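You operate a simulated robot arm through the tools that you are given. There is no shell and no other tool. Be economical: measure what you need, move in short steps, check, and stop when the job is done.

You run a simulated two-armed robot. Do the job below in one go: nothing can be reset, and whatever is moved stays where it is left.

## Task
Check the 5A fuse from the drawer, then fit it in the white plug.
Fine: check it on the fuse checker; shut the drawer and the plug's cover.

Only the result counts: the job must be done as asked and must still hold three seconds after the hand-in. Knocking over, shifting, dropping, spilling or breaking anything else fails it. Lids that push on must go on centred and level and be pressed home; caps that screw on are set level and turned clockwise until they are tight.

## Robot
Two 7-joint arms with two-finger parallel grippers on one trunk, on a base that drives. Base frame: it is fixed to the floor where the robot stands at the start and does not move with it; the origin is under the middle of the robot, x ahead of it, y to its left, z up. Readings come in cm, rad, newtons and seconds.
The left shoulder is at the start at [7, 18.8, 126.5], the right one opposite. With the tool pointing down near the work surface each hand reaches from about 10 to 74 cm from the robot's upright axis, wherever it stands, measured 20 degrees to its own side. Places, roughly: fuse checker [80, -10, 90]; fuse drawer [60, -10, 80]; fuse slot of the white plug [60, -10, 90]; slot of the fuse checker [70, -10, 90]; white check key [70, -20, 90]; white fuse cover [60, -10, 90]. Payload 3.91 kg a hand.
The TCP of each hand is the grasp point between the finger pads, 3 cm short of the fingertips. In the tool frame z runs along the fingers and y along their closing line. Largest opening 11 cm; finger width 2, thickness 1; the body of the gripper, 4.8 by 11.2 cm, starts 5.5 cm behind the TCP.
Orientation is told as [roll, pitch, yaw] about the base's x, y, z axes, in that order, counted from this pose: with the fingers straight down and closing along the base's y, the tool's x points along the base's -x, its y along +y and its z along -z.

## Interface
- The arms move only by the tool drive_tool. It takes "left_motion", "right_motion" or both (then of equal length, played together; a hand with none holds still); each is a list of rows, each an object of numbers (a shift or turn left out is 0, a gripper value left out holds the last): "tx", "ty", "tz": the shift along the tool's x, y, z in cm; "wx", "wy", "wz": the turn, a rotation vector about the tool's x, y, z in degrees; "jaw": the closure, from 0 (fully open) to 1 (shut). In form: [{"tx": .., "ty": .., "tz": .., "wx": .., "wy": .., "wz": .., "jaw": ..}, ...]. A call has 1 to 12 rows; each row shifts and turns the commanded pose from where the row before left it, along the tool's axes as they then stand. Each row takes 0.2 s and may step no farther than 5 cm and 0.15 rad from the row before; otherwise, or with a gripper value out of range, the whole call is refused. A pose out of reach is approached as far as the arm can. The call stops where the force on the tool passes 90 N (or 10 N more than at its start, if that is more) or the arm is blocked; 0.2 s more then pass. The fingers move at their own pace (about 7.2 cm/s each) and stop on an object; they squeeze with about 39 N. The grip force told is the motor's: it shows also when the fingers shut on nothing. Time passes only in rows, and 0.2 s behind the last, so rows that do not move let the fingers close. It gives the time, the measured TCP pose, the force on the tool (base axes), the opening and the grip force at its end, in the units of the frame above (readings bear some noise), with the torque about the TCP (base axes, N m) and any sound that the robot's microphone picked up.
- Cameras (640 x 400 px; columns grow to the right, rows downward): "scene" is now at [11.76, -2.72, 146.67]; the picture's right is [-0.38, -0.93, -0.00], its down [-0.75, 0.30, -0.59] and it looks along [0.55, -0.22, -0.81] (base axes); focal length 255 px, centre (320, 200). "left" rides on the left gripper at [7.2, -1.7, -10.3] in its tool frame; the picture's right is [0.23, 0.97, 0.00], its down [-0.76, 0.18, -0.62] and it looks along [-0.61, 0.14, 0.78] (tool axes); focal length 222 px, centre (320, 200). "right" rides on the right gripper at [7.2, 1.7, -10.3] in its tool frame; the picture's right is [-0.23, 0.97, 0.00], its down [-0.76, -0.18, -0.62] and it looks along [-0.61, -0.14, 0.78] (tool axes); focal length 222 px, centre (320, 200). There is no depth. A picture from a camera that has moved, and an enlarged one, comes with that camera's place and axes in the base frame and with its lens.
- camera(camera): a new picture of that camera. The clock stands still meanwhile.
- slide_trunk(by): slides the trunk up (or, below 0, down) by that many cm; the arms and the scene camera ride with it, the base frame stays. It gives what a move gives, with no picture.
- base_move(legs): drives the robot by 1 to 6 legs, each [ahead, turn to the left] in cm and rad, along the robot's own axes; the way and the turn of a leg run together, so that a leg with both is an arc; at most 150 cm and 3.142 rad a leg. The arms and the cameras ride along, it lands a little off, and it stops where it bumps. It gives what a move gives.
- turn_head(pan, tilt): turns the head with the scene camera to pan (to the left, within 1.501 rad either way) and tilt (down, from -0.506 to 1.204), counted from straight ahead of the robot. It gives what a move gives.
- inspect(camera, box): a new picture of the part [left, top, right, bottom] of that camera's present view, enlarged. The clock stands still meanwhile.
- sign_off(): hands the job in; it is judged then, once.

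Go step by step. Nothing tells you exact positions but the pictures and the camera data: compare them with the known pose of the tool, close in by small moves and look again before you grip or let go. The budget is 120 turns and 92 pictures, counting those below and the enlarged ones. Unless the task says otherwise, let go and move clear before handing in, and close with one line.

The tools are called after "Emit:" as a command line: name --argument value ..., lists and objects as JSON in quotes. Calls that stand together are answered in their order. drive_tool: Moves the arms, as the interface text tells. Its arguments: {"type":"object","properties":{"left_motion":{"type":"array","items":{"type":"object","properties":{"tx":{"type":"number"},"ty":{"type":"number"},"tz":{"type":"number"},"wx":{"type":"number"},"wy":{"type":"number"},"wz":{"type":"number"},"jaw":{"type":"number"}}}},"right_motion":{"type":"array","items":{"type":"object","properties":{"tx":{"type":"number"},"ty":{"type":"number"},"tz":{"type":"number"},"wx":{"type":"number"},"wy":{"type":"number"},"wz":{"type":"number"},"jaw":{"type":"number"}}}}},"required":[]} The other tools are called the same way: slide_trunk (by) slides the trunk up or down; base_move (legs) drives the base; turn_head (pan, tilt) turns the head that bears the scene camera; camera (camera) takes a picture; inspect (camera, box) takes an enlarged picture of a part of a camera's view; sign_off () hands the job in.

At the start:

```text
t: 0.0
left_tcp_pos: [45.23, 6.69, 122.63]
left_tcp_rot: [0.001, 0.001, 0.0]
left_ft_force: [-0.3, 0.0, -0.2]
left_wrist_torque: [-0.01, 0.01, -0.02]
left_grip_width: 11.0
left_grasp_force: 0.1
right_tcp_pos: [45.09, -38.71, 114.7]
right_tcp_rot: [-0.001, 0.001, 0.001]
right_ft_force: [0.1, 0.3, -0.4]
right_wrist_torque: [-0.03, -0.02, -0.01]
right_grip_width: 11.0
right_grasp_force: 0.0
trunk travel left (down, up): [-77.5, 16.5]
robot x, y, heading: [0.36, 0.2, -0.0]
head pan, tilt: [-0.384, 0.935]
```

scene: 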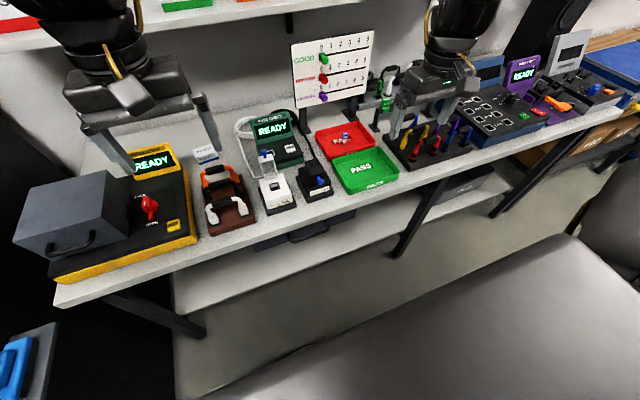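
right: 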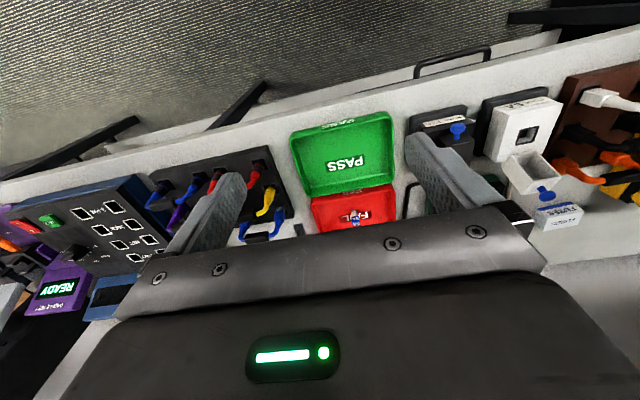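
left: 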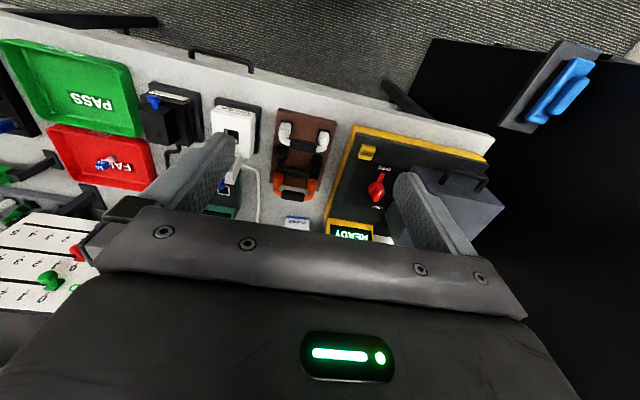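

I see the bench with a white plug, a black plug, the fuse checker behind them and a drawer handle under the bench. I'll look closer at that area.

Emit:
inspect --camera "scene" --box '[190, 90, 420, 250]'

Emit:
inspect --camera "left" --box '[120, 20, 360, 240]'

Emit:
inspect --camera "right" --box '[390, 20, 640, 240]'

```text
2.50 times, centred on (305, 170) of scene
camera zoom: at [11.76, -2.72, 146.67], right [-0.38, -0.93, 0.0], down [-0.75, 0.3, -0.59], along [0.55, -0.22, -0.81], focal length 637 px, centre (358, 275)
```

zoom: 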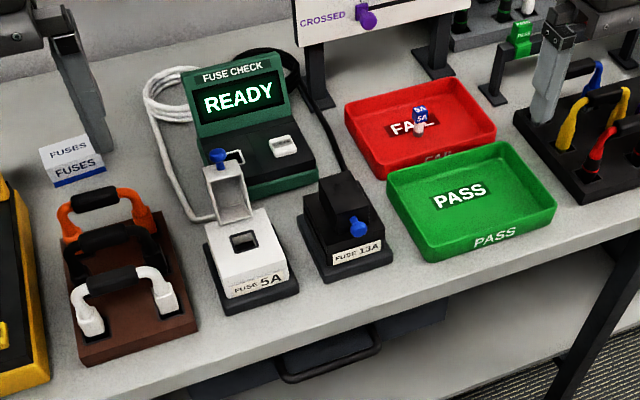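

```text
1.82 times, centred on (240, 130) of left
camera zoom: at [37.95, 4.86, 132.89], right [-0.23, 0.97, 0.0], down [0.76, 0.18, 0.62], along [0.61, 0.14, -0.78], focal length 404 px, centre (466, 327)
```

zoom: 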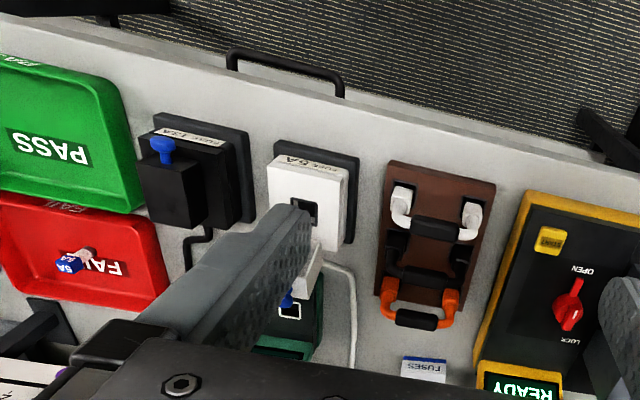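

```text
1.82 times, centred on (515, 130) of right
camera zoom: at [37.75, -36.97, 124.98], right [0.23, 0.97, 0.0], down [0.76, -0.18, 0.62], along [0.61, -0.14, -0.78], focal length 404 px, centre (-34, 327)
```

zoom: 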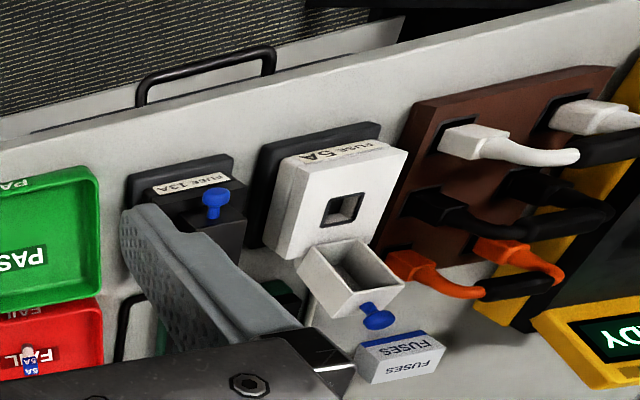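

The handle lies at about [47.5, -13, 80], just under the bench's front edge. I'll bring the right hand back and down to view the drawer front.

Emit:
drive_tool --right_motion '[{"tx": 3.3}, {"tx": 3.3, "ty": 3}, {"tx": 3.3, "ty": 3, "tz": 1.5}, {"tx": 3.3, "ty": 3, "tz": 1.5}, {"tx": 3.3, "ty": 3, "tz": 1.5}, {"tx": 3.3, "ty": 3, "tz": 1.5}, {"ty": 3, "tz": 2}, {"ty": 3, "tz": 2}, {"ty": 3, "tz": 2}]'

Emit:
camera --camera "right"

Emit:
camera --camera "scene"

```text
t: 2.0
left_tcp_pos: [45.26, 6.65, 122.52]
left_tcp_rot: [-0.001, 0.0, 0.0]
left_ft_force: [-0.6, 0.1, 0.0]
left_wrist_torque: [-0.03, 0.03, 0.04]
left_grip_width: 11.01
left_grasp_force: 0.1
right_tcp_pos: [34.35, -32.75, 103.62]
right_tcp_rot: [0.005, -0.001, 0.003]
right_ft_force: [0.4, 0.1, -0.3]
right_wrist_torque: [0.0, 0.05, -0.01]
right_grip_width: 11.01
right_grasp_force: 0.0
right hand out of reach, approached as far as the arm can: row 4, 5, 6, 7, 8, 9
trunk travel left (down, up): [-77.5, 16.5]
robot x, y, heading: [0.43, -0.14, -0.005]
head pan, tilt: [-0.384, 0.935]
```

```text
85 pictures are left
camera right: at [27.01, -31.08, 113.91], right [0.22, 0.97, 0.0], down [0.76, -0.18, 0.62], along [0.61, -0.14, -0.78], focal length 222 px, centre (320, 200)
```

right: 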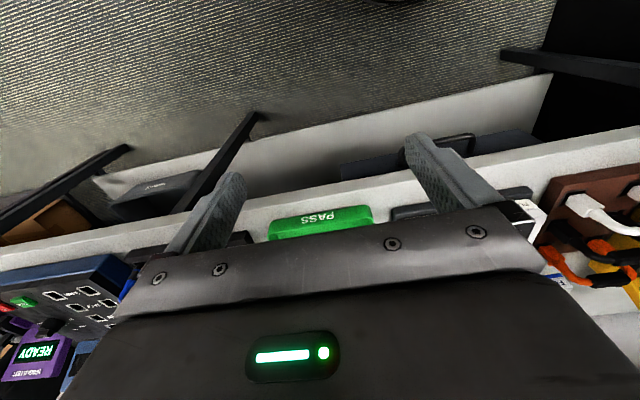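

```text
84 pictures are left
camera scene: at [11.85, -2.67, 146.67], right [-0.38, -0.93, 0.0], down [-0.75, 0.3, -0.59], along [0.55, -0.22, -0.81], focal length 255 px, centre (320, 200)
```

scene: 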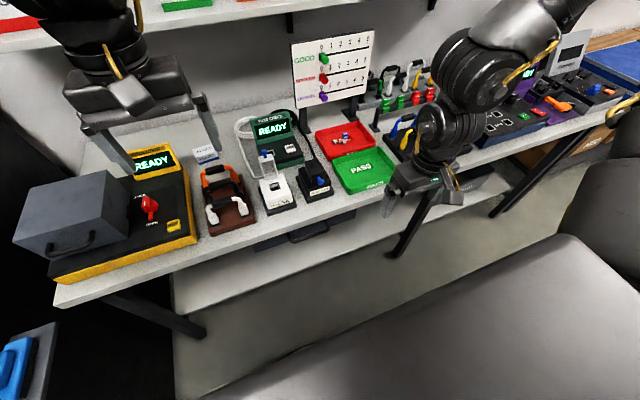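

The right arm can't fold in that close. I'll back the base off to give it room.

Emit:
base_move --legs '[[-18, 0]]'

Emit:
drive_tool --right_motion '[{"ty": 3, "wy": -7}, {"ty": 3, "wy": -7}, {"ty": 3, "wy": -7}, {"ty": 3, "wy": -7}, {"ty": 3, "wy": -7}]'

Emit:
camera --camera "right"

Emit:
camera --camera "scene"

```text
t: 3.5
left_tcp_pos: [27.58, 6.71, 122.47]
left_tcp_rot: [-0.002, 0.0, -0.001]
left_ft_force: [0.8, 0.6, -0.3]
left_wrist_torque: [0.0, 0.02, -0.01]
left_grip_width: 11.0
left_grasp_force: 0.2
right_tcp_pos: [16.52, -32.73, 103.56]
right_tcp_rot: [0.004, 0.002, 0.004]
right_ft_force: [0.6, 0.0, -0.9]
right_wrist_torque: [0.05, -0.01, -0.02]
right_grip_width: 11.01
right_grasp_force: 0.0
trunk travel left (down, up): [-77.5, 16.5]
robot x, y, heading: [-17.73, 0.34, 0.003]
head pan, tilt: [-0.384, 0.935]
```

```text
t: 4.7
left_tcp_pos: [27.51, 6.62, 122.55]
left_tcp_rot: [-0.001, 0.003, -0.001]
left_ft_force: [0.3, 1.5, 0.6]
left_wrist_torque: [-0.01, -0.01, -0.03]
left_grip_width: 11.01
left_grasp_force: 0.2
right_tcp_pos: [25.86, -30.42, 100.29]
right_tcp_rot: [0.013, -0.615, 0.003]
right_ft_force: [0.4, 0.1, -0.1]
right_wrist_torque: [0.03, 0.01, -0.01]
right_grip_width: 11.01
right_grasp_force: 0.1
right hand out of reach, approached as far as the arm can: row 1, 2, 3, 4, 5
trunk travel left (down, up): [-77.5, 16.5]
robot x, y, heading: [-18.05, 0.29, 0.003]
head pan, tilt: [-0.384, 0.935]
```

```text
83 pictures are left
camera right: at [13.84, -28.94, 104.48], right [0.18, 0.97, 0.14], down [0.26, -0.18, 0.95], along [0.95, -0.13, -0.29], focal length 222 px, centre (320, 200)
```

right: 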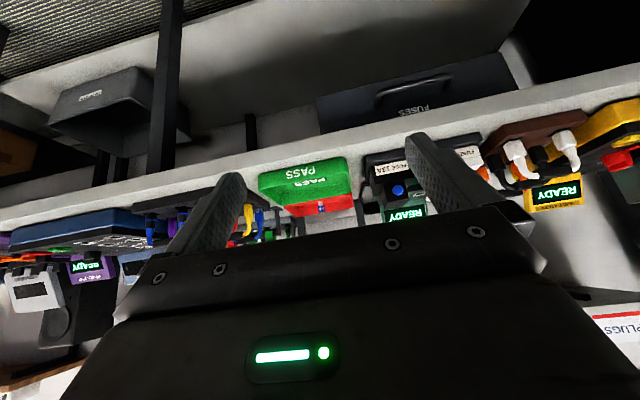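

```text
82 pictures are left
camera scene: at [-6.12, -2.74, 146.67], right [-0.38, -0.93, 0.0], down [-0.75, 0.3, -0.59], along [0.55, -0.22, -0.81], focal length 255 px, centre (320, 200)
```

scene: 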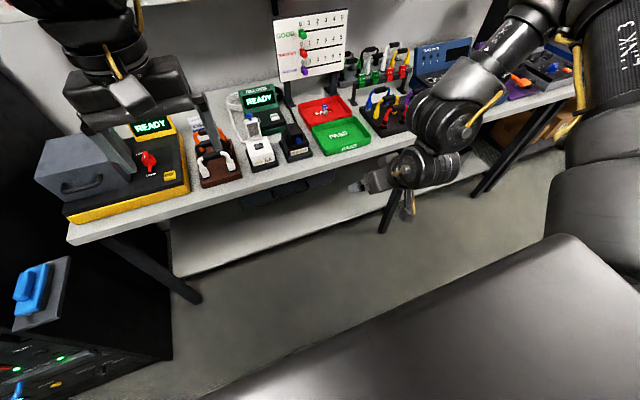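

The drawer labelled FUSES with its handle is in view. I'll zoom on it.

Emit:
inspect --camera "right" --box '[300, 40, 560, 200]'

```text
2.46 times, centred on (430, 120) of right
camera zoom: at [13.84, -28.94, 104.48], right [0.18, 0.97, 0.14], down [0.26, -0.18, 0.95], along [0.95, -0.13, -0.29], focal length 547 px, centre (49, 397)
```

zoom: 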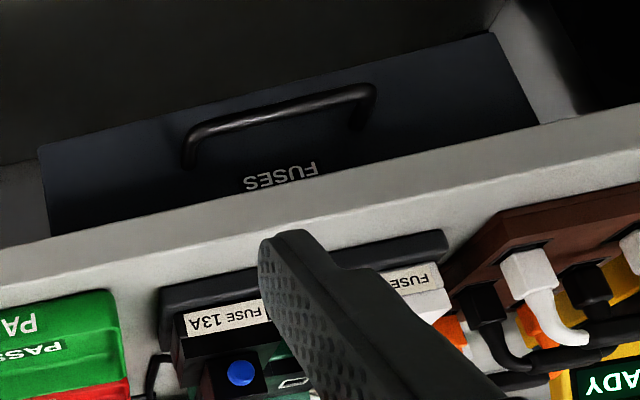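

Handle bar centre triangulates to about [48.9, -14.2, 76], about 3.5 cm proud of the drawer front, tucked just under the bench lip. I'll bring the right hand to a horizontal, vertically closing grasp in front of it.

Emit:
drive_tool --right_motion '[{"wy": -7.85}, {"wy": -7.85}, {"wy": -7.85}, {"wy": -7.85}, {"wy": -7.85}, {"wy": -7.85}, {"wy": -7.85}, {"tx": 4}, {"tx": 4}, {"tx": 4}]'

Emit:
drive_tool --right_motion '[{"wz": 8.2, "tx": 0}, {"wz": 8.2}, {"wz": 8.2}, {"wz": 8.2}, {"wz": 8.2}, {"wz": 8.2}, {"wz": 8.2}, {"wz": 8.2}, {"wz": 8.2}, {"wz": 8.2}, {"wz": 8}]'

```text
t: 6.9
left_tcp_pos: [27.42, 6.67, 122.5]
left_tcp_rot: [0.002, 0.003, 0.0]
left_ft_force: [0.8, -0.1, 0.2]
left_wrist_torque: [-0.03, 0.02, 0.0]
left_grip_width: 10.97
left_grasp_force: 0.1
right_tcp_pos: [29.55, -43.47, 106.64]
right_tcp_rot: [0.233, -1.355, -0.186]
right_ft_force: [-0.1, -0.2, 0.5]
right_wrist_torque: [-0.02, -0.01, 0.0]
right_grip_width: 10.97
right_grasp_force: 0.1
right hand out of reach, approached as far as the arm can: row 1, 2, 3, 4, 5, 6, 7, 8, 9, 10
trunk travel left (down, up): [-77.5, 16.5]
robot x, y, heading: [-17.71, -0.24, 0.001]
head pan, tilt: [-0.384, 0.935]
```

```text
t: 9.3
left_tcp_pos: [27.25, 6.65, 122.68]
left_tcp_rot: [0.0, 0.001, -0.001]
left_ft_force: [0.0, -0.2, -0.2]
left_wrist_torque: [-0.01, 0.01, 0.03]
left_grip_width: 10.98
left_grasp_force: 0.0
right_tcp_pos: [29.57, -43.8, 106.93]
right_tcp_rot: [1.361, 0.053, -1.529]
right_ft_force: [-0.1, 0.1, -0.1]
right_wrist_torque: [-0.01, 0.01, 0.01]
right_grip_width: 10.99
right_grasp_force: 0.0
trunk travel left (down, up): [-77.5, 16.5]
robot x, y, heading: [-17.89, -0.04, -0.001]
head pan, tilt: [-0.384, 0.935]
```

The wrist now points forward with vertical closing. I'll lower the trunk by 25 cm to bring the shoulders nearer to the drawer's height, then translate.

Emit:
slide_trunk --by -25

Emit:
drive_tool --right_motion '[{"tx": 4}, {"tx": 4}, {"tx": 4}, {"tx": 4}, {"tx": 4, "ty": -1.5}, {"tx": 4, "ty": -1.5}, {"tx": 4, "ty": -1.5}, {"tx": 2, "ty": -1}]'

Emit:
camera --camera "right"

Emit:
camera --camera "scene"

```text
t: 11.9
left_tcp_pos: [27.2, 6.69, 97.58]
left_tcp_rot: [0.0, -0.001, 0.0]
left_ft_force: [0.3, -0.4, -0.3]
left_wrist_torque: [-0.02, 0.03, 0.02]
left_grip_width: 11.02
left_grasp_force: 0.1
right_tcp_pos: [29.5, -43.71, 81.88]
right_tcp_rot: [1.361, 0.051, -1.531]
right_ft_force: [-0.1, 0.2, -0.1]
right_wrist_torque: [-0.01, -0.02, 0.0]
right_grip_width: 10.99
right_grasp_force: 0.1
trunk travel left (down, up): [-52.5, 41.5]
robot x, y, heading: [-18.28, -0.11, 0.002]
head pan, tilt: [-0.384, 0.935]
```

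```text
t: 13.7
left_tcp_pos: [27.26, 6.54, 97.54]
left_tcp_rot: [0.0, 0.0, 0.001]
left_ft_force: [-0.4, 1.0, 0.3]
left_wrist_torque: [-0.01, -0.03, 0.0]
left_grip_width: 11.0
left_grasp_force: 0.1
right_tcp_pos: [36.1, -29.96, 92.68]
right_tcp_rot: [1.356, 0.053, -1.526]
right_ft_force: [-0.7, 0.8, -0.1]
right_wrist_torque: [-0.01, -0.01, 0.01]
right_grip_width: 10.99
right_grasp_force: 0.0
right hand out of reach, approached as far as the arm can: row 1, 2, 3, 4, 5, 6, 7, 8
trunk travel left (down, up): [-52.5, 41.5]
robot x, y, heading: [-17.98, 0.07, -0.0]
head pan, tilt: [-0.384, 0.935]
```

```text
80 pictures are left
camera right: at [25.99, -23.36, 97.02], right [0.22, -0.27, 0.94], down [-0.61, -0.79, -0.08], along [0.76, -0.56, -0.34], focal length 222 px, centre (320, 200)
```

right: 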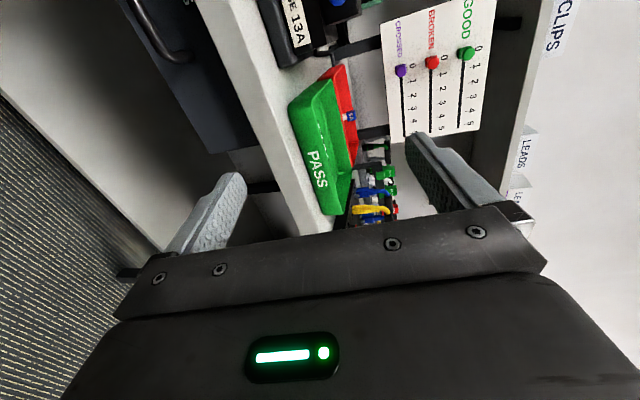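

```text
79 pictures are left
camera scene: at [-6.26, -2.75, 121.67], right [-0.38, -0.93, 0.0], down [-0.75, 0.3, -0.59], along [0.55, -0.22, -0.81], focal length 255 px, centre (320, 200)
```

scene: 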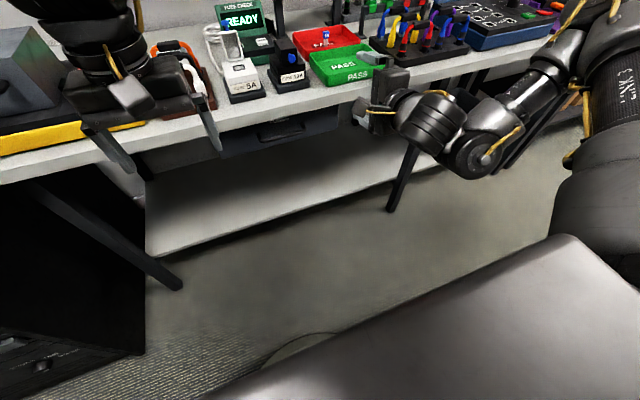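

The arm is too folded at this distance. I'll back up further, then reach out again.

Emit:
base_move --legs '[[-18, 0]]'

Emit:
drive_tool --right_motion '[{"tz": 4, "ty": -3}, {"tz": 4, "ty": -3}, {"tx": 3, "tz": 3, "ty": -3}, {"tx": 3, "ty": -3}, {"tx": 3, "ty": -2}, {"tx": 3}]'

Emit:
camera --camera "right"

Emit:
camera --camera "scene"

```text
t: 15.2
left_tcp_pos: [9.19, 6.67, 97.7]
left_tcp_rot: [-0.001, 0.0, 0.0]
left_ft_force: [0.2, -0.3, 0.7]
left_wrist_torque: [0.0, -0.01, 0.0]
left_grip_width: 10.98
left_grasp_force: 0.0
right_tcp_pos: [17.88, -29.95, 92.81]
right_tcp_rot: [1.355, 0.05, -1.528]
right_ft_force: [-0.9, -0.3, 0.6]
right_wrist_torque: [-0.02, -0.02, 0.02]
right_grip_width: 10.99
right_grasp_force: 0.0
trunk travel left (down, up): [-52.5, 41.5]
robot x, y, heading: [-35.93, 0.04, -0.003]
head pan, tilt: [-0.384, 0.935]
```

```text
refused: row 3 steps farther than a row can; nothing moved
```

```text
78 pictures are left
camera right: at [7.87, -23.36, 97.04], right [0.22, -0.27, 0.94], down [-0.61, -0.79, -0.08], along [0.76, -0.56, -0.34], focal length 222 px, centre (320, 200)
```

right: 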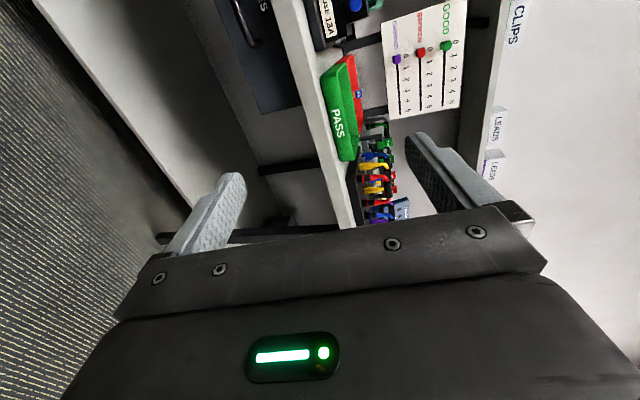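

```text
77 pictures are left
camera scene: at [-24.39, -2.7, 121.68], right [-0.38, -0.93, 0.0], down [-0.75, 0.3, -0.59], along [0.55, -0.22, -0.8], focal length 255 px, centre (320, 200)
```

scene: 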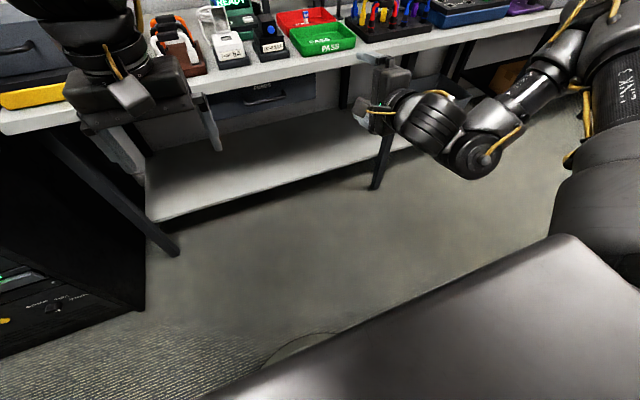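

Now I'll reach out in front of the handle.

Emit:
drive_tool --right_motion '[{"tz": 4.5}, {"tz": 4.5}, {"tz": 2.6, "ty": -2.7, "tx": 2.8}, {"tz": 2.6, "ty": -2.7, "tx": 2.8}, {"tz": 2.6, "ty": -2.7, "tx": 2.8}, {"tz": 2.6, "ty": -2.7, "tx": 2.8}, {"tz": 2.6, "ty": -2.7, "tx": 2.8}]'

Emit:
camera --camera "right"

```text
t: 16.8
left_tcp_pos: [9.26, 6.67, 97.57]
left_tcp_rot: [-0.001, 0.0, 0.0]
left_ft_force: [0.5, 0.0, 0.7]
left_wrist_torque: [0.0, -0.02, 0.02]
left_grip_width: 10.99
left_grasp_force: 0.1
right_tcp_pos: [23.58, -26.27, 87.86]
right_tcp_rot: [1.355, 0.052, -1.526]
right_ft_force: [-0.3, 0.2, 0.1]
right_wrist_torque: [0.0, 0.02, -0.01]
right_grip_width: 10.99
right_grasp_force: 0.1
right hand out of reach, approached as far as the arm can: row 1, 2, 3, 4, 5, 6, 7
trunk travel left (down, up): [-52.5, 41.5]
robot x, y, heading: [-35.91, 0.25, -0.001]
head pan, tilt: [-0.384, 0.935]
```

```text
76 pictures are left
camera right: at [13.41, -19.75, 92.04], right [0.22, -0.26, 0.94], down [-0.61, -0.79, -0.08], along [0.76, -0.56, -0.34], focal length 222 px, centre (320, 200)
```

right: 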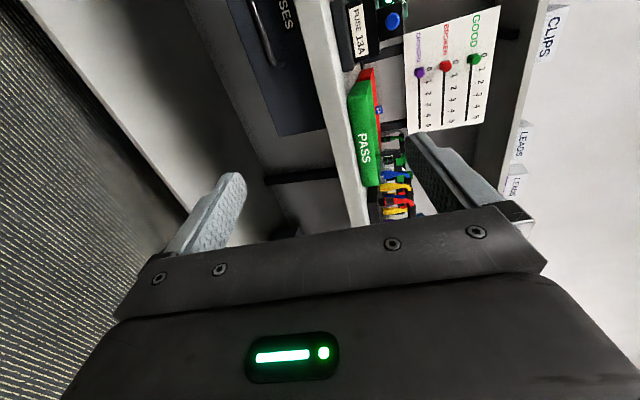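

The wrist seems to be against a joint limit in this roll. I'll try the opposite roll (turn the hand 180° about its own axis).

Emit:
drive_tool --right_motion '[{"wz": -8.4}, {"wz": -8.4}, {"wz": -8.4}, {"wz": -8.4}, {"wz": -8.4}, {"wz": -8.4}, {"wz": -8.4}, {"wz": -8.4}, {"wz": -8.4}, {"wz": -8.4}, {"wz": -8.4}]'

Emit:
drive_tool --right_motion '[{"wz": -8.4}, {"wz": -8.4}, {"wz": -8.4}, {"wz": -8.4}, {"wz": -8.4}, {"wz": -8.4}, {"wz": -8.4}, {"wz": -8.4}, {"wz": -8.4}, {"wz": -8.4}]'

Emit:
drive_tool --right_motion '[{"tz": 4}, {"tz": 4}]'

```text
t: 19.2
left_tcp_pos: [9.14, 6.61, 97.55]
left_tcp_rot: [0.0, 0.001, 0.0]
left_ft_force: [0.2, -0.9, 0.4]
left_wrist_torque: [0.02, 0.01, 0.04]
left_grip_width: 11.01
left_grasp_force: 0.0
right_tcp_pos: [23.26, -26.46, 87.8]
right_tcp_rot: [0.036, -1.355, 0.018]
right_ft_force: [-0.2, -0.1, 0.1]
right_wrist_torque: [-0.02, 0.01, 0.0]
right_grip_width: 10.99
right_grasp_force: 0.0
trunk travel left (down, up): [-52.5, 41.5]
robot x, y, heading: [-36.09, 0.11, -0.001]
head pan, tilt: [-0.384, 0.935]
```

```text
t: 21.4
left_tcp_pos: [9.17, 6.72, 97.54]
left_tcp_rot: [0.002, 0.001, 0.0]
left_ft_force: [0.3, -0.6, -0.3]
left_wrist_torque: [0.01, -0.01, 0.01]
left_grip_width: 11.0
left_grasp_force: 0.0
right_tcp_pos: [23.41, -26.52, 87.97]
right_tcp_rot: [-1.351, -0.11, 1.6]
right_ft_force: [0.4, 0.2, -0.2]
right_wrist_torque: [-0.01, -0.02, 0.04]
right_grip_width: 11.03
right_grasp_force: 0.0
trunk travel left (down, up): [-52.5, 41.5]
robot x, y, heading: [-36.14, -0.15, -0.001]
head pan, tilt: [-0.384, 0.935]
```

```text
t: 22.0
left_tcp_pos: [9.35, 6.56, 97.56]
left_tcp_rot: [0.0, 0.002, 0.0]
left_ft_force: [0.0, 0.8, 0.2]
left_wrist_torque: [-0.01, 0.04, 0.0]
left_grip_width: 11.01
left_grasp_force: 0.1
right_tcp_pos: [31.12, -26.04, 86.03]
right_tcp_rot: [-1.353, -0.115, 1.601]
right_ft_force: [0.9, -0.2, -0.1]
right_wrist_torque: [0.02, -0.01, 0.01]
right_grip_width: 10.99
right_grasp_force: 0.1
trunk travel left (down, up): [-52.5, 41.5]
robot x, y, heading: [-36.05, 0.27, -0.003]
head pan, tilt: [-0.384, 0.935]
```

This roll moves freely. I'll continue to the pre-grasp point and look.

Emit:
drive_tool --right_motion '[{"tx": -2.6, "ty": 2.2, "tz": 2}, {"tx": -2.6, "ty": 2.2, "tz": 2}, {"tx": -2.6, "ty": 2.2, "tz": 2}, {"tx": -2.6, "ty": 1.8, "tz": 2, "wz": -6}]'

Emit:
camera --camera "right"

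Emit:
camera --camera "scene"

```text
t: 23.0
left_tcp_pos: [9.25, 6.72, 97.63]
left_tcp_rot: [0.0, 0.0, 0.002]
left_ft_force: [-0.1, 0.5, 1.0]
left_wrist_torque: [-0.01, 0.0, -0.02]
left_grip_width: 10.99
left_grasp_force: 0.1
right_tcp_pos: [31.38, -23.35, 87.93]
right_tcp_rot: [-1.355, -0.01, 1.626]
right_ft_force: [0.3, -0.2, -0.6]
right_wrist_torque: [0.02, 0.07, 0.02]
right_grip_width: 11.0
right_grasp_force: 0.0
right hand out of reach, approached as far as the arm can: row 1, 2, 3, 4
trunk travel left (down, up): [-52.5, 41.5]
robot x, y, heading: [-36.11, 0.07, -0.003]
head pan, tilt: [-0.384, 0.935]
```

```text
75 pictures are left
camera right: at [21.4, -31.22, 88.41], right [-0.22, 0.22, -0.95], down [-0.61, 0.73, 0.32], along [0.76, 0.65, -0.02], focal length 222 px, centre (320, 200)
```

right: 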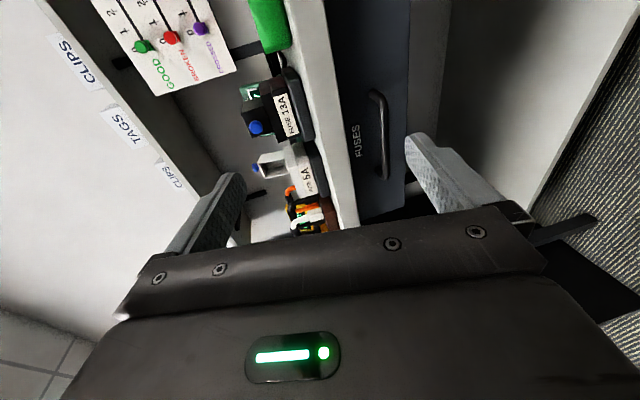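

```text
74 pictures are left
camera scene: at [-24.3, -2.68, 121.67], right [-0.38, -0.93, 0.0], down [-0.75, 0.3, -0.59], along [0.55, -0.22, -0.81], focal length 255 px, centre (320, 200)
```

scene: 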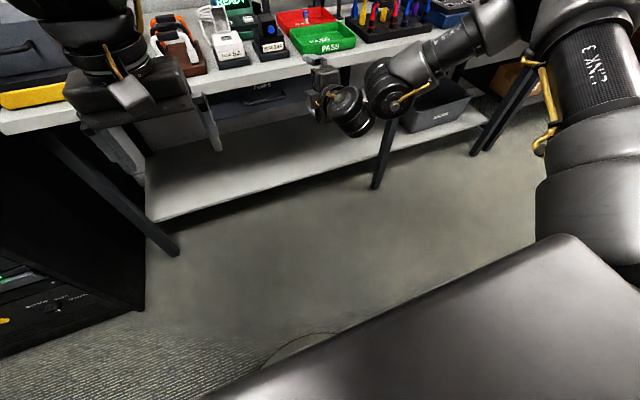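

The arm is wrist-limited sideways, so I'll use the trunk for height and the base for lateral shift: down 11 cm, then turn, drive, turn back.

Emit:
slide_trunk --by -11

Emit:
base_move --legs '[[0, 0.7], [13.3, 0], [0, -0.7]]'

Emit:
camera --camera "right"

```text
t: 24.4
left_tcp_pos: [9.1, 6.72, 86.53]
left_tcp_rot: [0.001, 0.001, 0.0]
left_ft_force: [0.6, -0.3, -0.1]
left_wrist_torque: [-0.01, 0.0, 0.0]
left_grip_width: 11.01
left_grasp_force: 0.0
right_tcp_pos: [31.52, -23.28, 77.02]
right_tcp_rot: [-1.354, -0.01, 1.625]
right_ft_force: [-0.4, 0.2, 0.3]
right_wrist_torque: [0.0, -0.02, 0.03]
right_grip_width: 11.0
right_grasp_force: 0.0
trunk travel left (down, up): [-41.5, 52.5]
robot x, y, heading: [-36.32, -0.2, 0.003]
head pan, tilt: [-0.384, 0.935]
```

```text
t: 29.4
left_tcp_pos: [19.41, 15.23, 86.64]
left_tcp_rot: [0.003, 0.0, 0.003]
left_ft_force: [0.9, -0.3, 0.4]
left_wrist_torque: [0.03, -0.02, -0.04]
left_grip_width: 10.99
left_grasp_force: 0.1
right_tcp_pos: [41.79, -14.6, 76.84]
right_tcp_rot: [-1.354, -0.011, 1.632]
right_ft_force: [-0.5, -0.7, 0.2]
right_wrist_torque: [0.03, -0.02, 0.01]
right_grip_width: 11.03
right_grasp_force: 0.1
trunk travel left (down, up): [-41.5, 52.5]
robot x, y, heading: [-25.5, 8.4, 0.003]
head pan, tilt: [-0.384, 0.935]
```

```text
73 pictures are left
camera right: at [31.73, -22.58, 77.37], right [-0.22, 0.23, -0.95], down [-0.61, 0.72, 0.32], along [0.76, 0.65, -0.02], focal length 222 px, centre (320, 200)
```

right: 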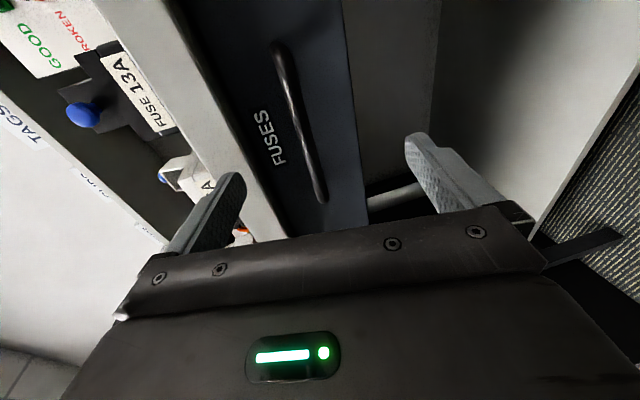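

The bar spans y -20.9…-8.2 at z≈76.6, x≈48.9, aligned with the hand. I'll half close the jaws, go forward 6 cm and grip.

Emit:
drive_tool --right_motion '[{"jaw": 0.5}, {"jaw": 0.5}, {"tz": 2, "ty": -0.44}, {"tz": 2, "ty": -0.44}, {"tz": 2, "ty": -0.44}]'

Emit:
camera --camera "right"

```text
t: 30.6
left_tcp_pos: [19.38, 15.2, 86.54]
left_tcp_rot: [0.002, 0.0, 0.005]
left_ft_force: [1.0, 0.5, -0.6]
left_wrist_torque: [0.0, 0.01, -0.04]
left_grip_width: 10.98
left_grasp_force: 0.1
right_tcp_pos: [46.54, -15.97, 78.51]
right_tcp_rot: [-1.347, -0.009, 1.631]
right_ft_force: [-12.3, 3.3, -9.9]
right_wrist_torque: [-0.03, -0.11, -0.02]
right_grip_width: 4.91
right_grasp_force: 0.1
right hand out of reach, approached as far as the arm can: row 3, 4, 5
trunk travel left (down, up): [-41.5, 52.5]
robot x, y, heading: [-25.56, 8.44, 0.0]
head pan, tilt: [-0.384, 0.935]
```

```text
72 pictures are left
camera right: at [36.42, -23.96, 79.04], right [-0.23, 0.22, -0.95], down [-0.61, 0.72, 0.32], along [0.76, 0.66, -0.03], focal length 222 px, centre (320, 200)
```

right: 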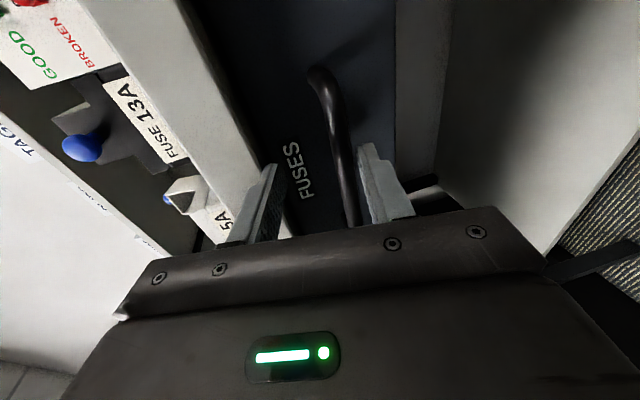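

The hand rose to z 78.5 (arm limit) and is touching lightly. I'll back off a bit, lower by the trunk and go in with the base.

Emit:
base_move --legs '[[-2, 0]]'

Emit:
slide_trunk --by -2

Emit:
base_move --legs '[[3.2, 0]]'

Emit:
camera --camera "right"

```text
t: 31.4
left_tcp_pos: [17.34, 15.42, 86.59]
left_tcp_rot: [0.0, 0.001, 0.004]
left_ft_force: [-0.7, 0.2, 0.1]
left_wrist_torque: [0.0, -0.03, 0.0]
left_grip_width: 10.99
left_grasp_force: 0.0
right_tcp_pos: [44.68, -16.14, 78.73]
right_tcp_rot: [-1.354, -0.01, 1.63]
right_ft_force: [-0.1, -0.5, -0.2]
right_wrist_torque: [0.02, 0.0, 0.03]
right_grip_width: 5.49
right_grasp_force: 0.0
trunk travel left (down, up): [-41.5, 52.5]
robot x, y, heading: [-28.01, 8.31, 0.001]
head pan, tilt: [-0.384, 0.935]
```

```text
t: 32.1
left_tcp_pos: [17.42, 15.38, 84.62]
left_tcp_rot: [0.0, 0.001, 0.005]
left_ft_force: [-0.7, -0.4, 0.1]
left_wrist_torque: [0.01, -0.03, 0.0]
left_grip_width: 11.0
left_grasp_force: 0.0
right_tcp_pos: [44.56, -16.15, 76.87]
right_tcp_rot: [-1.355, -0.01, 1.629]
right_ft_force: [0.4, -0.4, 1.2]
right_wrist_torque: [0.0, -0.02, -0.02]
right_grip_width: 5.5
right_grasp_force: 0.2
trunk travel left (down, up): [-39.5, 54.5]
robot x, y, heading: [-27.6, 8.32, 0.003]
head pan, tilt: [-0.384, 0.935]
```

```text
t: 32.9
left_tcp_pos: [20.4, 15.26, 84.73]
left_tcp_rot: [0.0, -0.001, 0.004]
left_ft_force: [-1.9, -0.3, -1.0]
left_wrist_torque: [-0.02, 0.0, 0.05]
left_grip_width: 11.02
left_grasp_force: 0.0
right_tcp_pos: [47.65, -16.03, 76.71]
right_tcp_rot: [-1.355, -0.01, 1.631]
right_ft_force: [-18.5, 0.6, -3.6]
right_wrist_torque: [0.01, -0.38, -0.1]
right_grip_width: 5.17
right_grasp_force: 0.1
trunk travel left (down, up): [-39.5, 54.5]
robot x, y, heading: [-24.35, 8.18, 0.003]
head pan, tilt: [-0.384, 0.935]
```

```text
71 pictures are left
camera right: at [37.61, -23.98, 77.27], right [-0.22, 0.22, -0.95], down [-0.61, 0.72, 0.32], along [0.76, 0.65, -0.02], focal length 222 px, centre (320, 200)
```

right: 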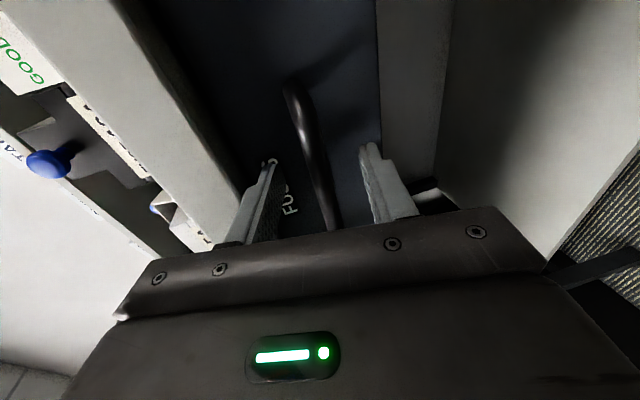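

The bar lies between the fingers and the tips touch the drawer front. I'll close on it.

Emit:
drive_tool --right_motion '[{"jaw": 1}, {"jaw": 1}, {"jaw": 1}, {"jaw": 1}]'

```text
t: 33.9
left_tcp_pos: [20.68, 15.3, 84.64]
left_tcp_rot: [0.0, 0.0, 0.003]
left_ft_force: [-0.7, 0.1, 0.9]
left_wrist_torque: [0.06, -0.01, 0.02]
left_grip_width: 10.98
left_grasp_force: 0.1
right_tcp_pos: [47.82, -16.01, 76.61]
right_tcp_rot: [-1.349, -0.013, 1.628]
right_ft_force: [0.2, -1.1, -5.3]
right_wrist_torque: [-0.05, 0.02, -0.24]
right_grip_width: 1.16
right_grasp_force: 44.7
trunk travel left (down, up): [-39.5, 54.5]
robot x, y, heading: [-24.44, 8.18, 0.007]
head pan, tilt: [-0.384, 0.935]
```

Bar gripped (1.2 cm). I'll pull the drawer open by driving back.

Emit:
base_move --legs '[[-12, 0]]'

Emit:
camera --camera "scene"

```text
t: 35.1
left_tcp_pos: [8.59, 15.25, 84.59]
left_tcp_rot: [-0.002, 0.0, 0.004]
left_ft_force: [-0.3, -0.3, 0.8]
left_wrist_torque: [-0.01, -0.01, 0.02]
left_grip_width: 11.01
left_grasp_force: 0.0
right_tcp_pos: [35.84, -16.21, 76.54]
right_tcp_rot: [-1.349, -0.008, 1.631]
right_ft_force: [-0.1, 4.5, -9.5]
right_wrist_torque: [0.2, 0.03, 0.35]
right_grip_width: 1.15
right_grasp_force: 45.3
trunk travel left (down, up): [-39.5, 54.5]
robot x, y, heading: [-36.62, 7.96, 0.001]
head pan, tilt: [-0.384, 0.935]
```

```text
70 pictures are left
camera scene: at [-24.81, 5.8, 108.66], right [-0.37, -0.93, 0.0], down [-0.75, 0.3, -0.59], along [0.55, -0.22, -0.81], focal length 255 px, centre (320, 200)
```

scene: 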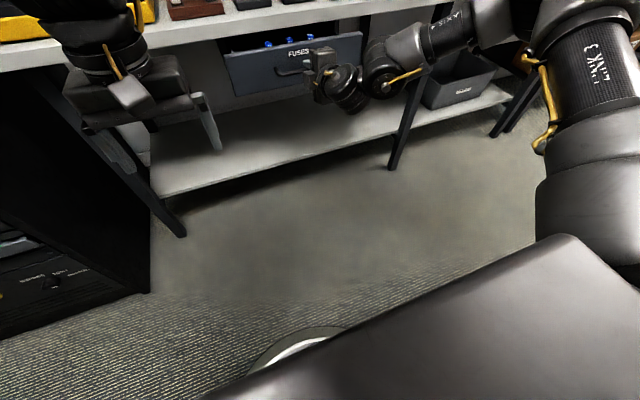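

The drawer came out 12 cm and blue fuse tops show. I'll raise the scene view by turning the head level and zooming in.

Emit:
turn_head --pan -0.3 --tilt 0.6

Emit:
inspect --camera "scene" --box '[200, 80, 460, 240]'

```text
t: 36.0
left_tcp_pos: [8.61, 15.26, 84.59]
left_tcp_rot: [0.001, 0.0, 0.004]
left_ft_force: [-0.2, -1.0, -0.2]
left_wrist_torque: [0.03, 0.02, 0.05]
left_grip_width: 11.03
left_grasp_force: 0.1
right_tcp_pos: [35.86, -16.22, 76.51]
right_tcp_rot: [-1.349, -0.011, 1.63]
right_ft_force: [0.5, 0.6, -3.2]
right_wrist_torque: [-0.05, 0.04, -0.09]
right_grip_width: 1.17
right_grasp_force: 44.6
trunk travel left (down, up): [-39.5, 54.5]
robot x, y, heading: [-36.8, 8.44, 0.003]
head pan, tilt: [-0.3, 0.6]
```

```text
2.46 times, centred on (330, 160) of scene
camera zoom: at [-23.19, 5.93, 111.4], right [-0.29, -0.96, 0.0], down [-0.54, 0.17, -0.82], along [0.79, -0.24, -0.57], focal length 627 px, centre (295, 298)
```

zoom: 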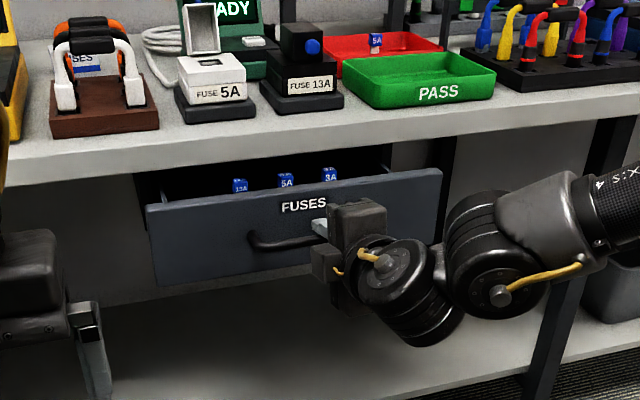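

Three fuses: 13A, 5A (middle), 3A. I'll pull the drawer about 4 cm further for clearance from the bench edge.

Emit:
base_move --legs '[[-4, 0]]'

Emit:
inspect --camera "scene" --box '[200, 80, 460, 240]'

```text
t: 36.9
left_tcp_pos: [4.65, 15.2, 84.65]
left_tcp_rot: [0.0, -0.001, 0.004]
left_ft_force: [-1.0, 0.2, 0.2]
left_wrist_torque: [-0.03, 0.01, 0.04]
left_grip_width: 10.98
left_grasp_force: 0.2
right_tcp_pos: [31.82, -16.12, 76.55]
right_tcp_rot: [-1.349, -0.01, 1.632]
right_ft_force: [-1.0, 1.5, -4.1]
right_wrist_torque: [0.15, 0.02, -0.04]
right_grip_width: 1.16
right_grasp_force: 44.8
trunk travel left (down, up): [-39.5, 54.5]
robot x, y, heading: [-40.69, 8.53, 0.004]
head pan, tilt: [-0.3, 0.6]
```

```text
2.46 times, centred on (330, 160) of scene
camera zoom: at [-27.25, 5.93, 111.41], right [-0.29, -0.96, 0.0], down [-0.54, 0.17, -0.83], along [0.79, -0.24, -0.56], focal length 627 px, centre (295, 298)
```

zoom: 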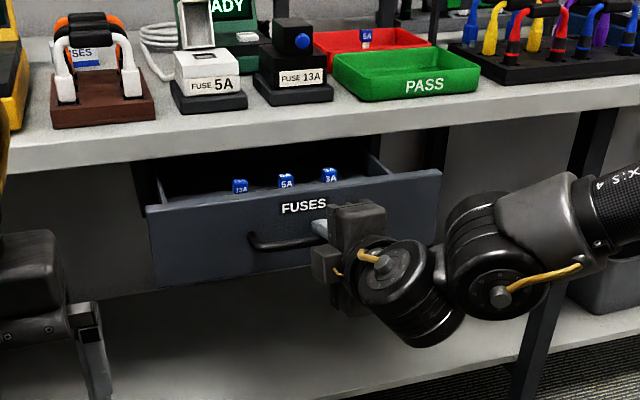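

Release the handle, back off, raise the trunk, and bring the right hand back to tool-down.

Emit:
drive_tool --right_motion '[{"jaw": 0.5}, {"jaw": 0.5}, {"jaw": 0.5}]'

Emit:
base_move --legs '[[-10, 0]]'

Emit:
slide_trunk --by 38

Emit:
drive_tool --right_motion '[{"wz": 8.4}, {"wz": 8.4}, {"wz": 8.4}, {"wz": 8.4}, {"wz": 8.4}, {"wz": 8.4}, {"wz": 8.4}, {"wz": 8.4}, {"wz": 8.4}, {"wz": 8.4}, {"wz": 6}]'

Emit:
drive_tool --right_motion '[{"wy": 7.8}, {"wy": 7.8}, {"wy": 7.8}, {"wy": 7.8}, {"wy": 7.8}, {"wy": 7.8}, {"wy": 7.8}, {"wy": 7.8}, {"wy": 7.8}, {"wy": 7.8}]'

Emit:
camera --camera "scene"

```text
t: 37.6
left_tcp_pos: [4.57, 15.23, 84.58]
left_tcp_rot: [0.0, 0.003, 0.003]
left_ft_force: [-0.3, -0.4, 0.4]
left_wrist_torque: [0.01, 0.01, 0.0]
left_grip_width: 11.02
left_grasp_force: 0.2
right_tcp_pos: [31.8, -16.14, 76.57]
right_tcp_rot: [-1.35, -0.01, 1.629]
right_ft_force: [-0.3, 0.3, 1.1]
right_wrist_torque: [-0.03, -0.03, -0.01]
right_grip_width: 5.49
right_grasp_force: 0.2
trunk travel left (down, up): [-39.5, 54.5]
robot x, y, heading: [-40.97, 8.74, 0.004]
head pan, tilt: [-0.3, 0.6]
```

```text
t: 38.8
left_tcp_pos: [-5.45, 15.14, 84.7]
left_tcp_rot: [0.001, -0.002, 0.003]
left_ft_force: [-0.3, -1.4, -0.2]
left_wrist_torque: [-0.01, 0.02, 0.01]
left_grip_width: 11.0
left_grasp_force: 0.1
right_tcp_pos: [21.61, -16.11, 76.54]
right_tcp_rot: [-1.351, -0.01, 1.633]
right_ft_force: [-1.0, -0.3, 0.5]
right_wrist_torque: [0.01, 0.01, -0.01]
right_grip_width: 5.49
right_grasp_force: 0.0
trunk travel left (down, up): [-39.5, 54.5]
robot x, y, heading: [-50.74, 8.18, 0.004]
head pan, tilt: [-0.3, 0.6]
```

```text
t: 42.5
left_tcp_pos: [-5.52, 15.23, 122.58]
left_tcp_rot: [0.0, -0.001, 0.004]
left_ft_force: [-0.9, -0.4, -0.1]
left_wrist_torque: [0.01, -0.01, 0.02]
left_grip_width: 10.99
left_grasp_force: 0.1
right_tcp_pos: [21.73, -16.05, 114.59]
right_tcp_rot: [-1.351, -0.01, 1.633]
right_ft_force: [-0.5, -0.2, 0.1]
right_wrist_torque: [-0.03, 0.0, -0.01]
right_grip_width: 5.47
right_grasp_force: 0.1
trunk travel left (down, up): [-77.5, 16.5]
robot x, y, heading: [-50.84, 8.33, 0.006]
head pan, tilt: [-0.3, 0.6]
```

```text
t: 44.9
left_tcp_pos: [-5.45, 15.17, 122.7]
left_tcp_rot: [0.0, 0.0, 0.002]
left_ft_force: [-0.2, -0.3, -0.2]
left_wrist_torque: [-0.03, 0.0, 0.03]
left_grip_width: 11.0
left_grasp_force: 0.2
right_tcp_pos: [21.72, -16.15, 114.54]
right_tcp_rot: [0.059, -1.35, 0.002]
right_ft_force: [-1.2, -0.5, -1.2]
right_wrist_torque: [-0.02, -0.01, -0.02]
right_grip_width: 5.5
right_grasp_force: 0.1
trunk travel left (down, up): [-77.5, 16.5]
robot x, y, heading: [-50.48, 8.6, 0.002]
head pan, tilt: [-0.3, 0.6]
```

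```text
t: 47.1
left_tcp_pos: [-5.48, 15.15, 122.58]
left_tcp_rot: [-0.001, -0.002, 0.004]
left_ft_force: [0.4, 0.0, -0.7]
left_wrist_torque: [0.02, -0.05, 0.03]
left_grip_width: 10.99
left_grasp_force: 0.2
right_tcp_pos: [8.02, -25.47, 113.68]
right_tcp_rot: [0.015, 0.009, 0.059]
right_ft_force: [-0.9, 1.3, 0.5]
right_wrist_torque: [0.0, 0.02, 0.0]
right_grip_width: 5.48
right_grasp_force: 0.0
right hand out of reach, approached as far as the arm can: row 4, 5, 6, 7, 8, 9, 10
trunk travel left (down, up): [-77.5, 16.5]
robot x, y, heading: [-51.1, 8.52, 0.001]
head pan, tilt: [-0.3, 0.6]
```

```text
67 pictures are left
camera scene: at [-37.39, 5.87, 149.42], right [-0.29, -0.96, 0.0], down [-0.54, 0.17, -0.83], along [0.79, -0.24, -0.56], focal length 255 px, centre (320, 200)
```

scene: 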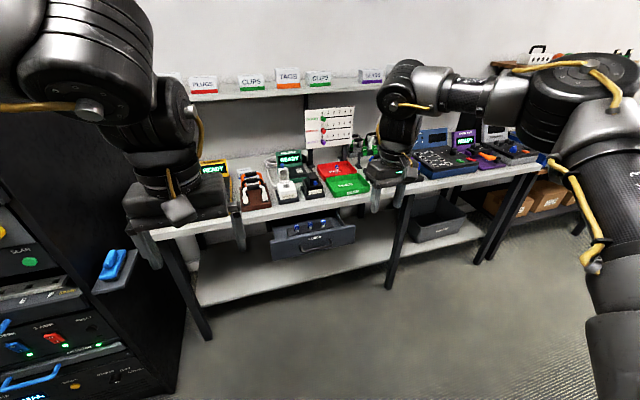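

Robot is tool-down again. Drive forward 31 cm so the fuse lies about 59 cm ahead on the right arm's side, then move the hand above it.

Emit:
base_move --legs '[[31, 0]]'

Emit:
drive_tool --right_motion '[{"wz": 3.4, "ty": 3.5}, {"ty": 3.5, "jaw": 0.3}, {"ty": 3, "tz": 2, "wy": -1}, {"tz": 4}, {"tz": 4}]'

Emit:
camera --camera "right"

Emit:
camera --camera "scene"

```text
t: 49.2
left_tcp_pos: [25.48, 15.17, 122.65]
left_tcp_rot: [0.003, -0.001, -0.001]
left_ft_force: [-0.3, -0.5, -0.6]
left_wrist_torque: [-0.01, 0.01, 0.0]
left_grip_width: 11.02
left_grasp_force: 0.0
right_tcp_pos: [38.9, -25.5, 113.65]
right_tcp_rot: [0.014, 0.006, 0.057]
right_ft_force: [0.9, -0.6, 0.8]
right_wrist_torque: [0.02, 0.0, 0.03]
right_grip_width: 5.5
right_grasp_force: 0.2
trunk travel left (down, up): [-77.5, 16.5]
robot x, y, heading: [-19.41, 8.2, -0.003]
head pan, tilt: [-0.3, 0.6]
```

```text
t: 50.4
left_tcp_pos: [25.77, 15.03, 122.71]
left_tcp_rot: [0.001, 0.0, 0.001]
left_ft_force: [-0.3, -1.2, -0.6]
left_wrist_torque: [-0.04, 0.01, 0.0]
left_grip_width: 11.0
left_grasp_force: 0.1
right_tcp_pos: [34.15, -19.45, 103.41]
right_tcp_rot: [0.019, -0.01, -0.002]
right_ft_force: [-0.1, -0.3, 0.7]
right_wrist_torque: [0.01, 0.03, -0.01]
right_grip_width: 7.72
right_grasp_force: 0.1
right hand out of reach, approached as far as the arm can: row 1, 2, 3, 4, 5
trunk travel left (down, up): [-77.5, 16.5]
robot x, y, heading: [-19.45, 8.39, 0.003]
head pan, tilt: [-0.3, 0.6]
```

```text
66 pictures are left
camera right: at [26.74, -17.97, 113.71], right [0.23, 0.97, 0.02], down [0.75, -0.19, 0.63], along [0.62, -0.13, -0.78], focal length 222 px, centre (320, 200)
```

right: 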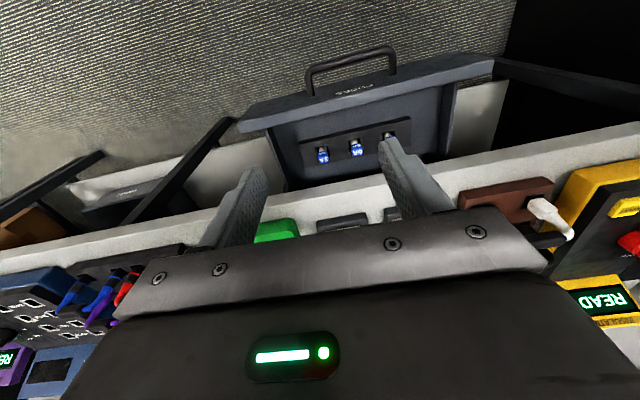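

```text
65 pictures are left
camera scene: at [-6.22, 5.84, 149.42], right [-0.3, -0.96, 0.0], down [-0.54, 0.17, -0.82], along [0.79, -0.24, -0.57], focal length 255 px, centre (320, 200)
```

scene: 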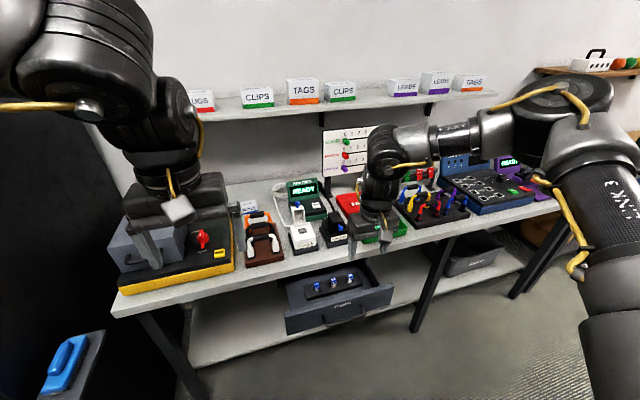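

The fuses stand in a holder at about x 44.5, z 79. I'll zoom for precision.

Emit:
inspect --camera "right" --box '[280, 90, 440, 190]'

Emit:
inspect --camera "scene" --box '[270, 240, 410, 340]'

```text
4.00 times, centred on (360, 140) of right
camera zoom: at [26.74, -17.97, 113.71], right [0.23, 0.97, 0.02], down [0.75, -0.19, 0.63], along [0.62, -0.13, -0.78], focal length 888 px, centre (160, 440)
```

zoom: 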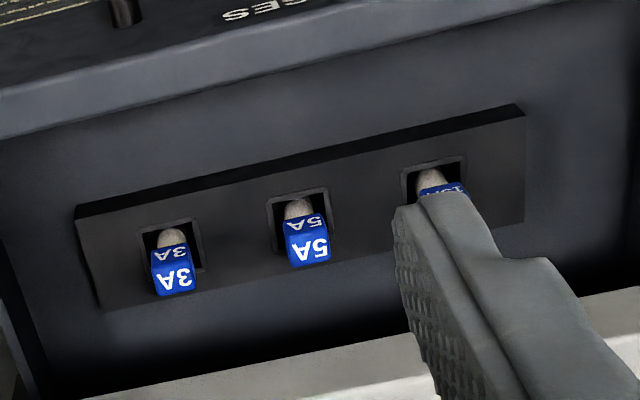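

```text
4.00 times, centred on (340, 290) of scene
camera zoom: at [-6.22, 5.84, 149.42], right [-0.3, -0.96, 0.0], down [-0.54, 0.17, -0.82], along [0.79, -0.24, -0.57], focal length 1019 px, centre (240, -160)
```

zoom: 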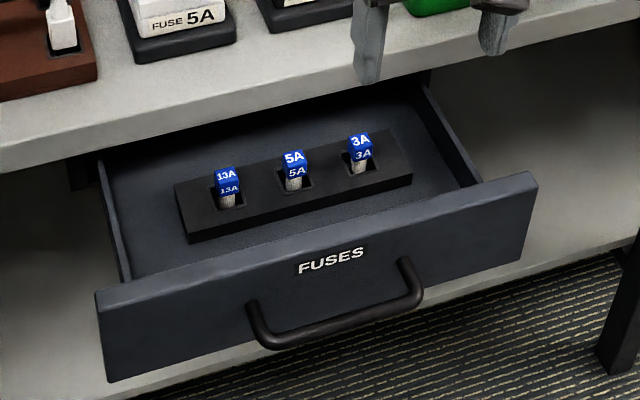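

Cap top centre triangulates to about [45.8, -14.9, 78.5], close to the bench lip, so I'll grip it with the hand tilted 20° back. First go down and tilt, short of the fuse.

Emit:
drive_tool --right_motion '[{"tz": 4}, {"tz": 4}, {"ty": 2.2, "tx": -2}, {"ty": 2.2, "tx": -2}, {"wy": -7}, {"wy": -7}, {"wy": -6, "jaw": 0.6}]'

```text
t: 52.0
left_tcp_pos: [25.57, 15.05, 122.53]
left_tcp_rot: [0.0, -0.001, 0.001]
left_ft_force: [-0.1, 0.3, 0.4]
left_wrist_torque: [-0.01, 0.01, -0.02]
left_grip_width: 10.97
left_grasp_force: 0.1
right_tcp_pos: [33.54, -20.7, 100.21]
right_tcp_rot: [0.014, -0.359, -0.005]
right_ft_force: [0.4, 0.3, 0.5]
right_wrist_torque: [-0.03, 0.01, 0.02]
right_grip_width: 4.41
right_grasp_force: 0.0
right hand out of reach, approached as far as the arm can: row 1, 2, 3, 4
trunk travel left (down, up): [-77.5, 16.5]
robot x, y, heading: [-19.7, 8.46, -0.002]
head pan, tilt: [-0.3, 0.6]
```

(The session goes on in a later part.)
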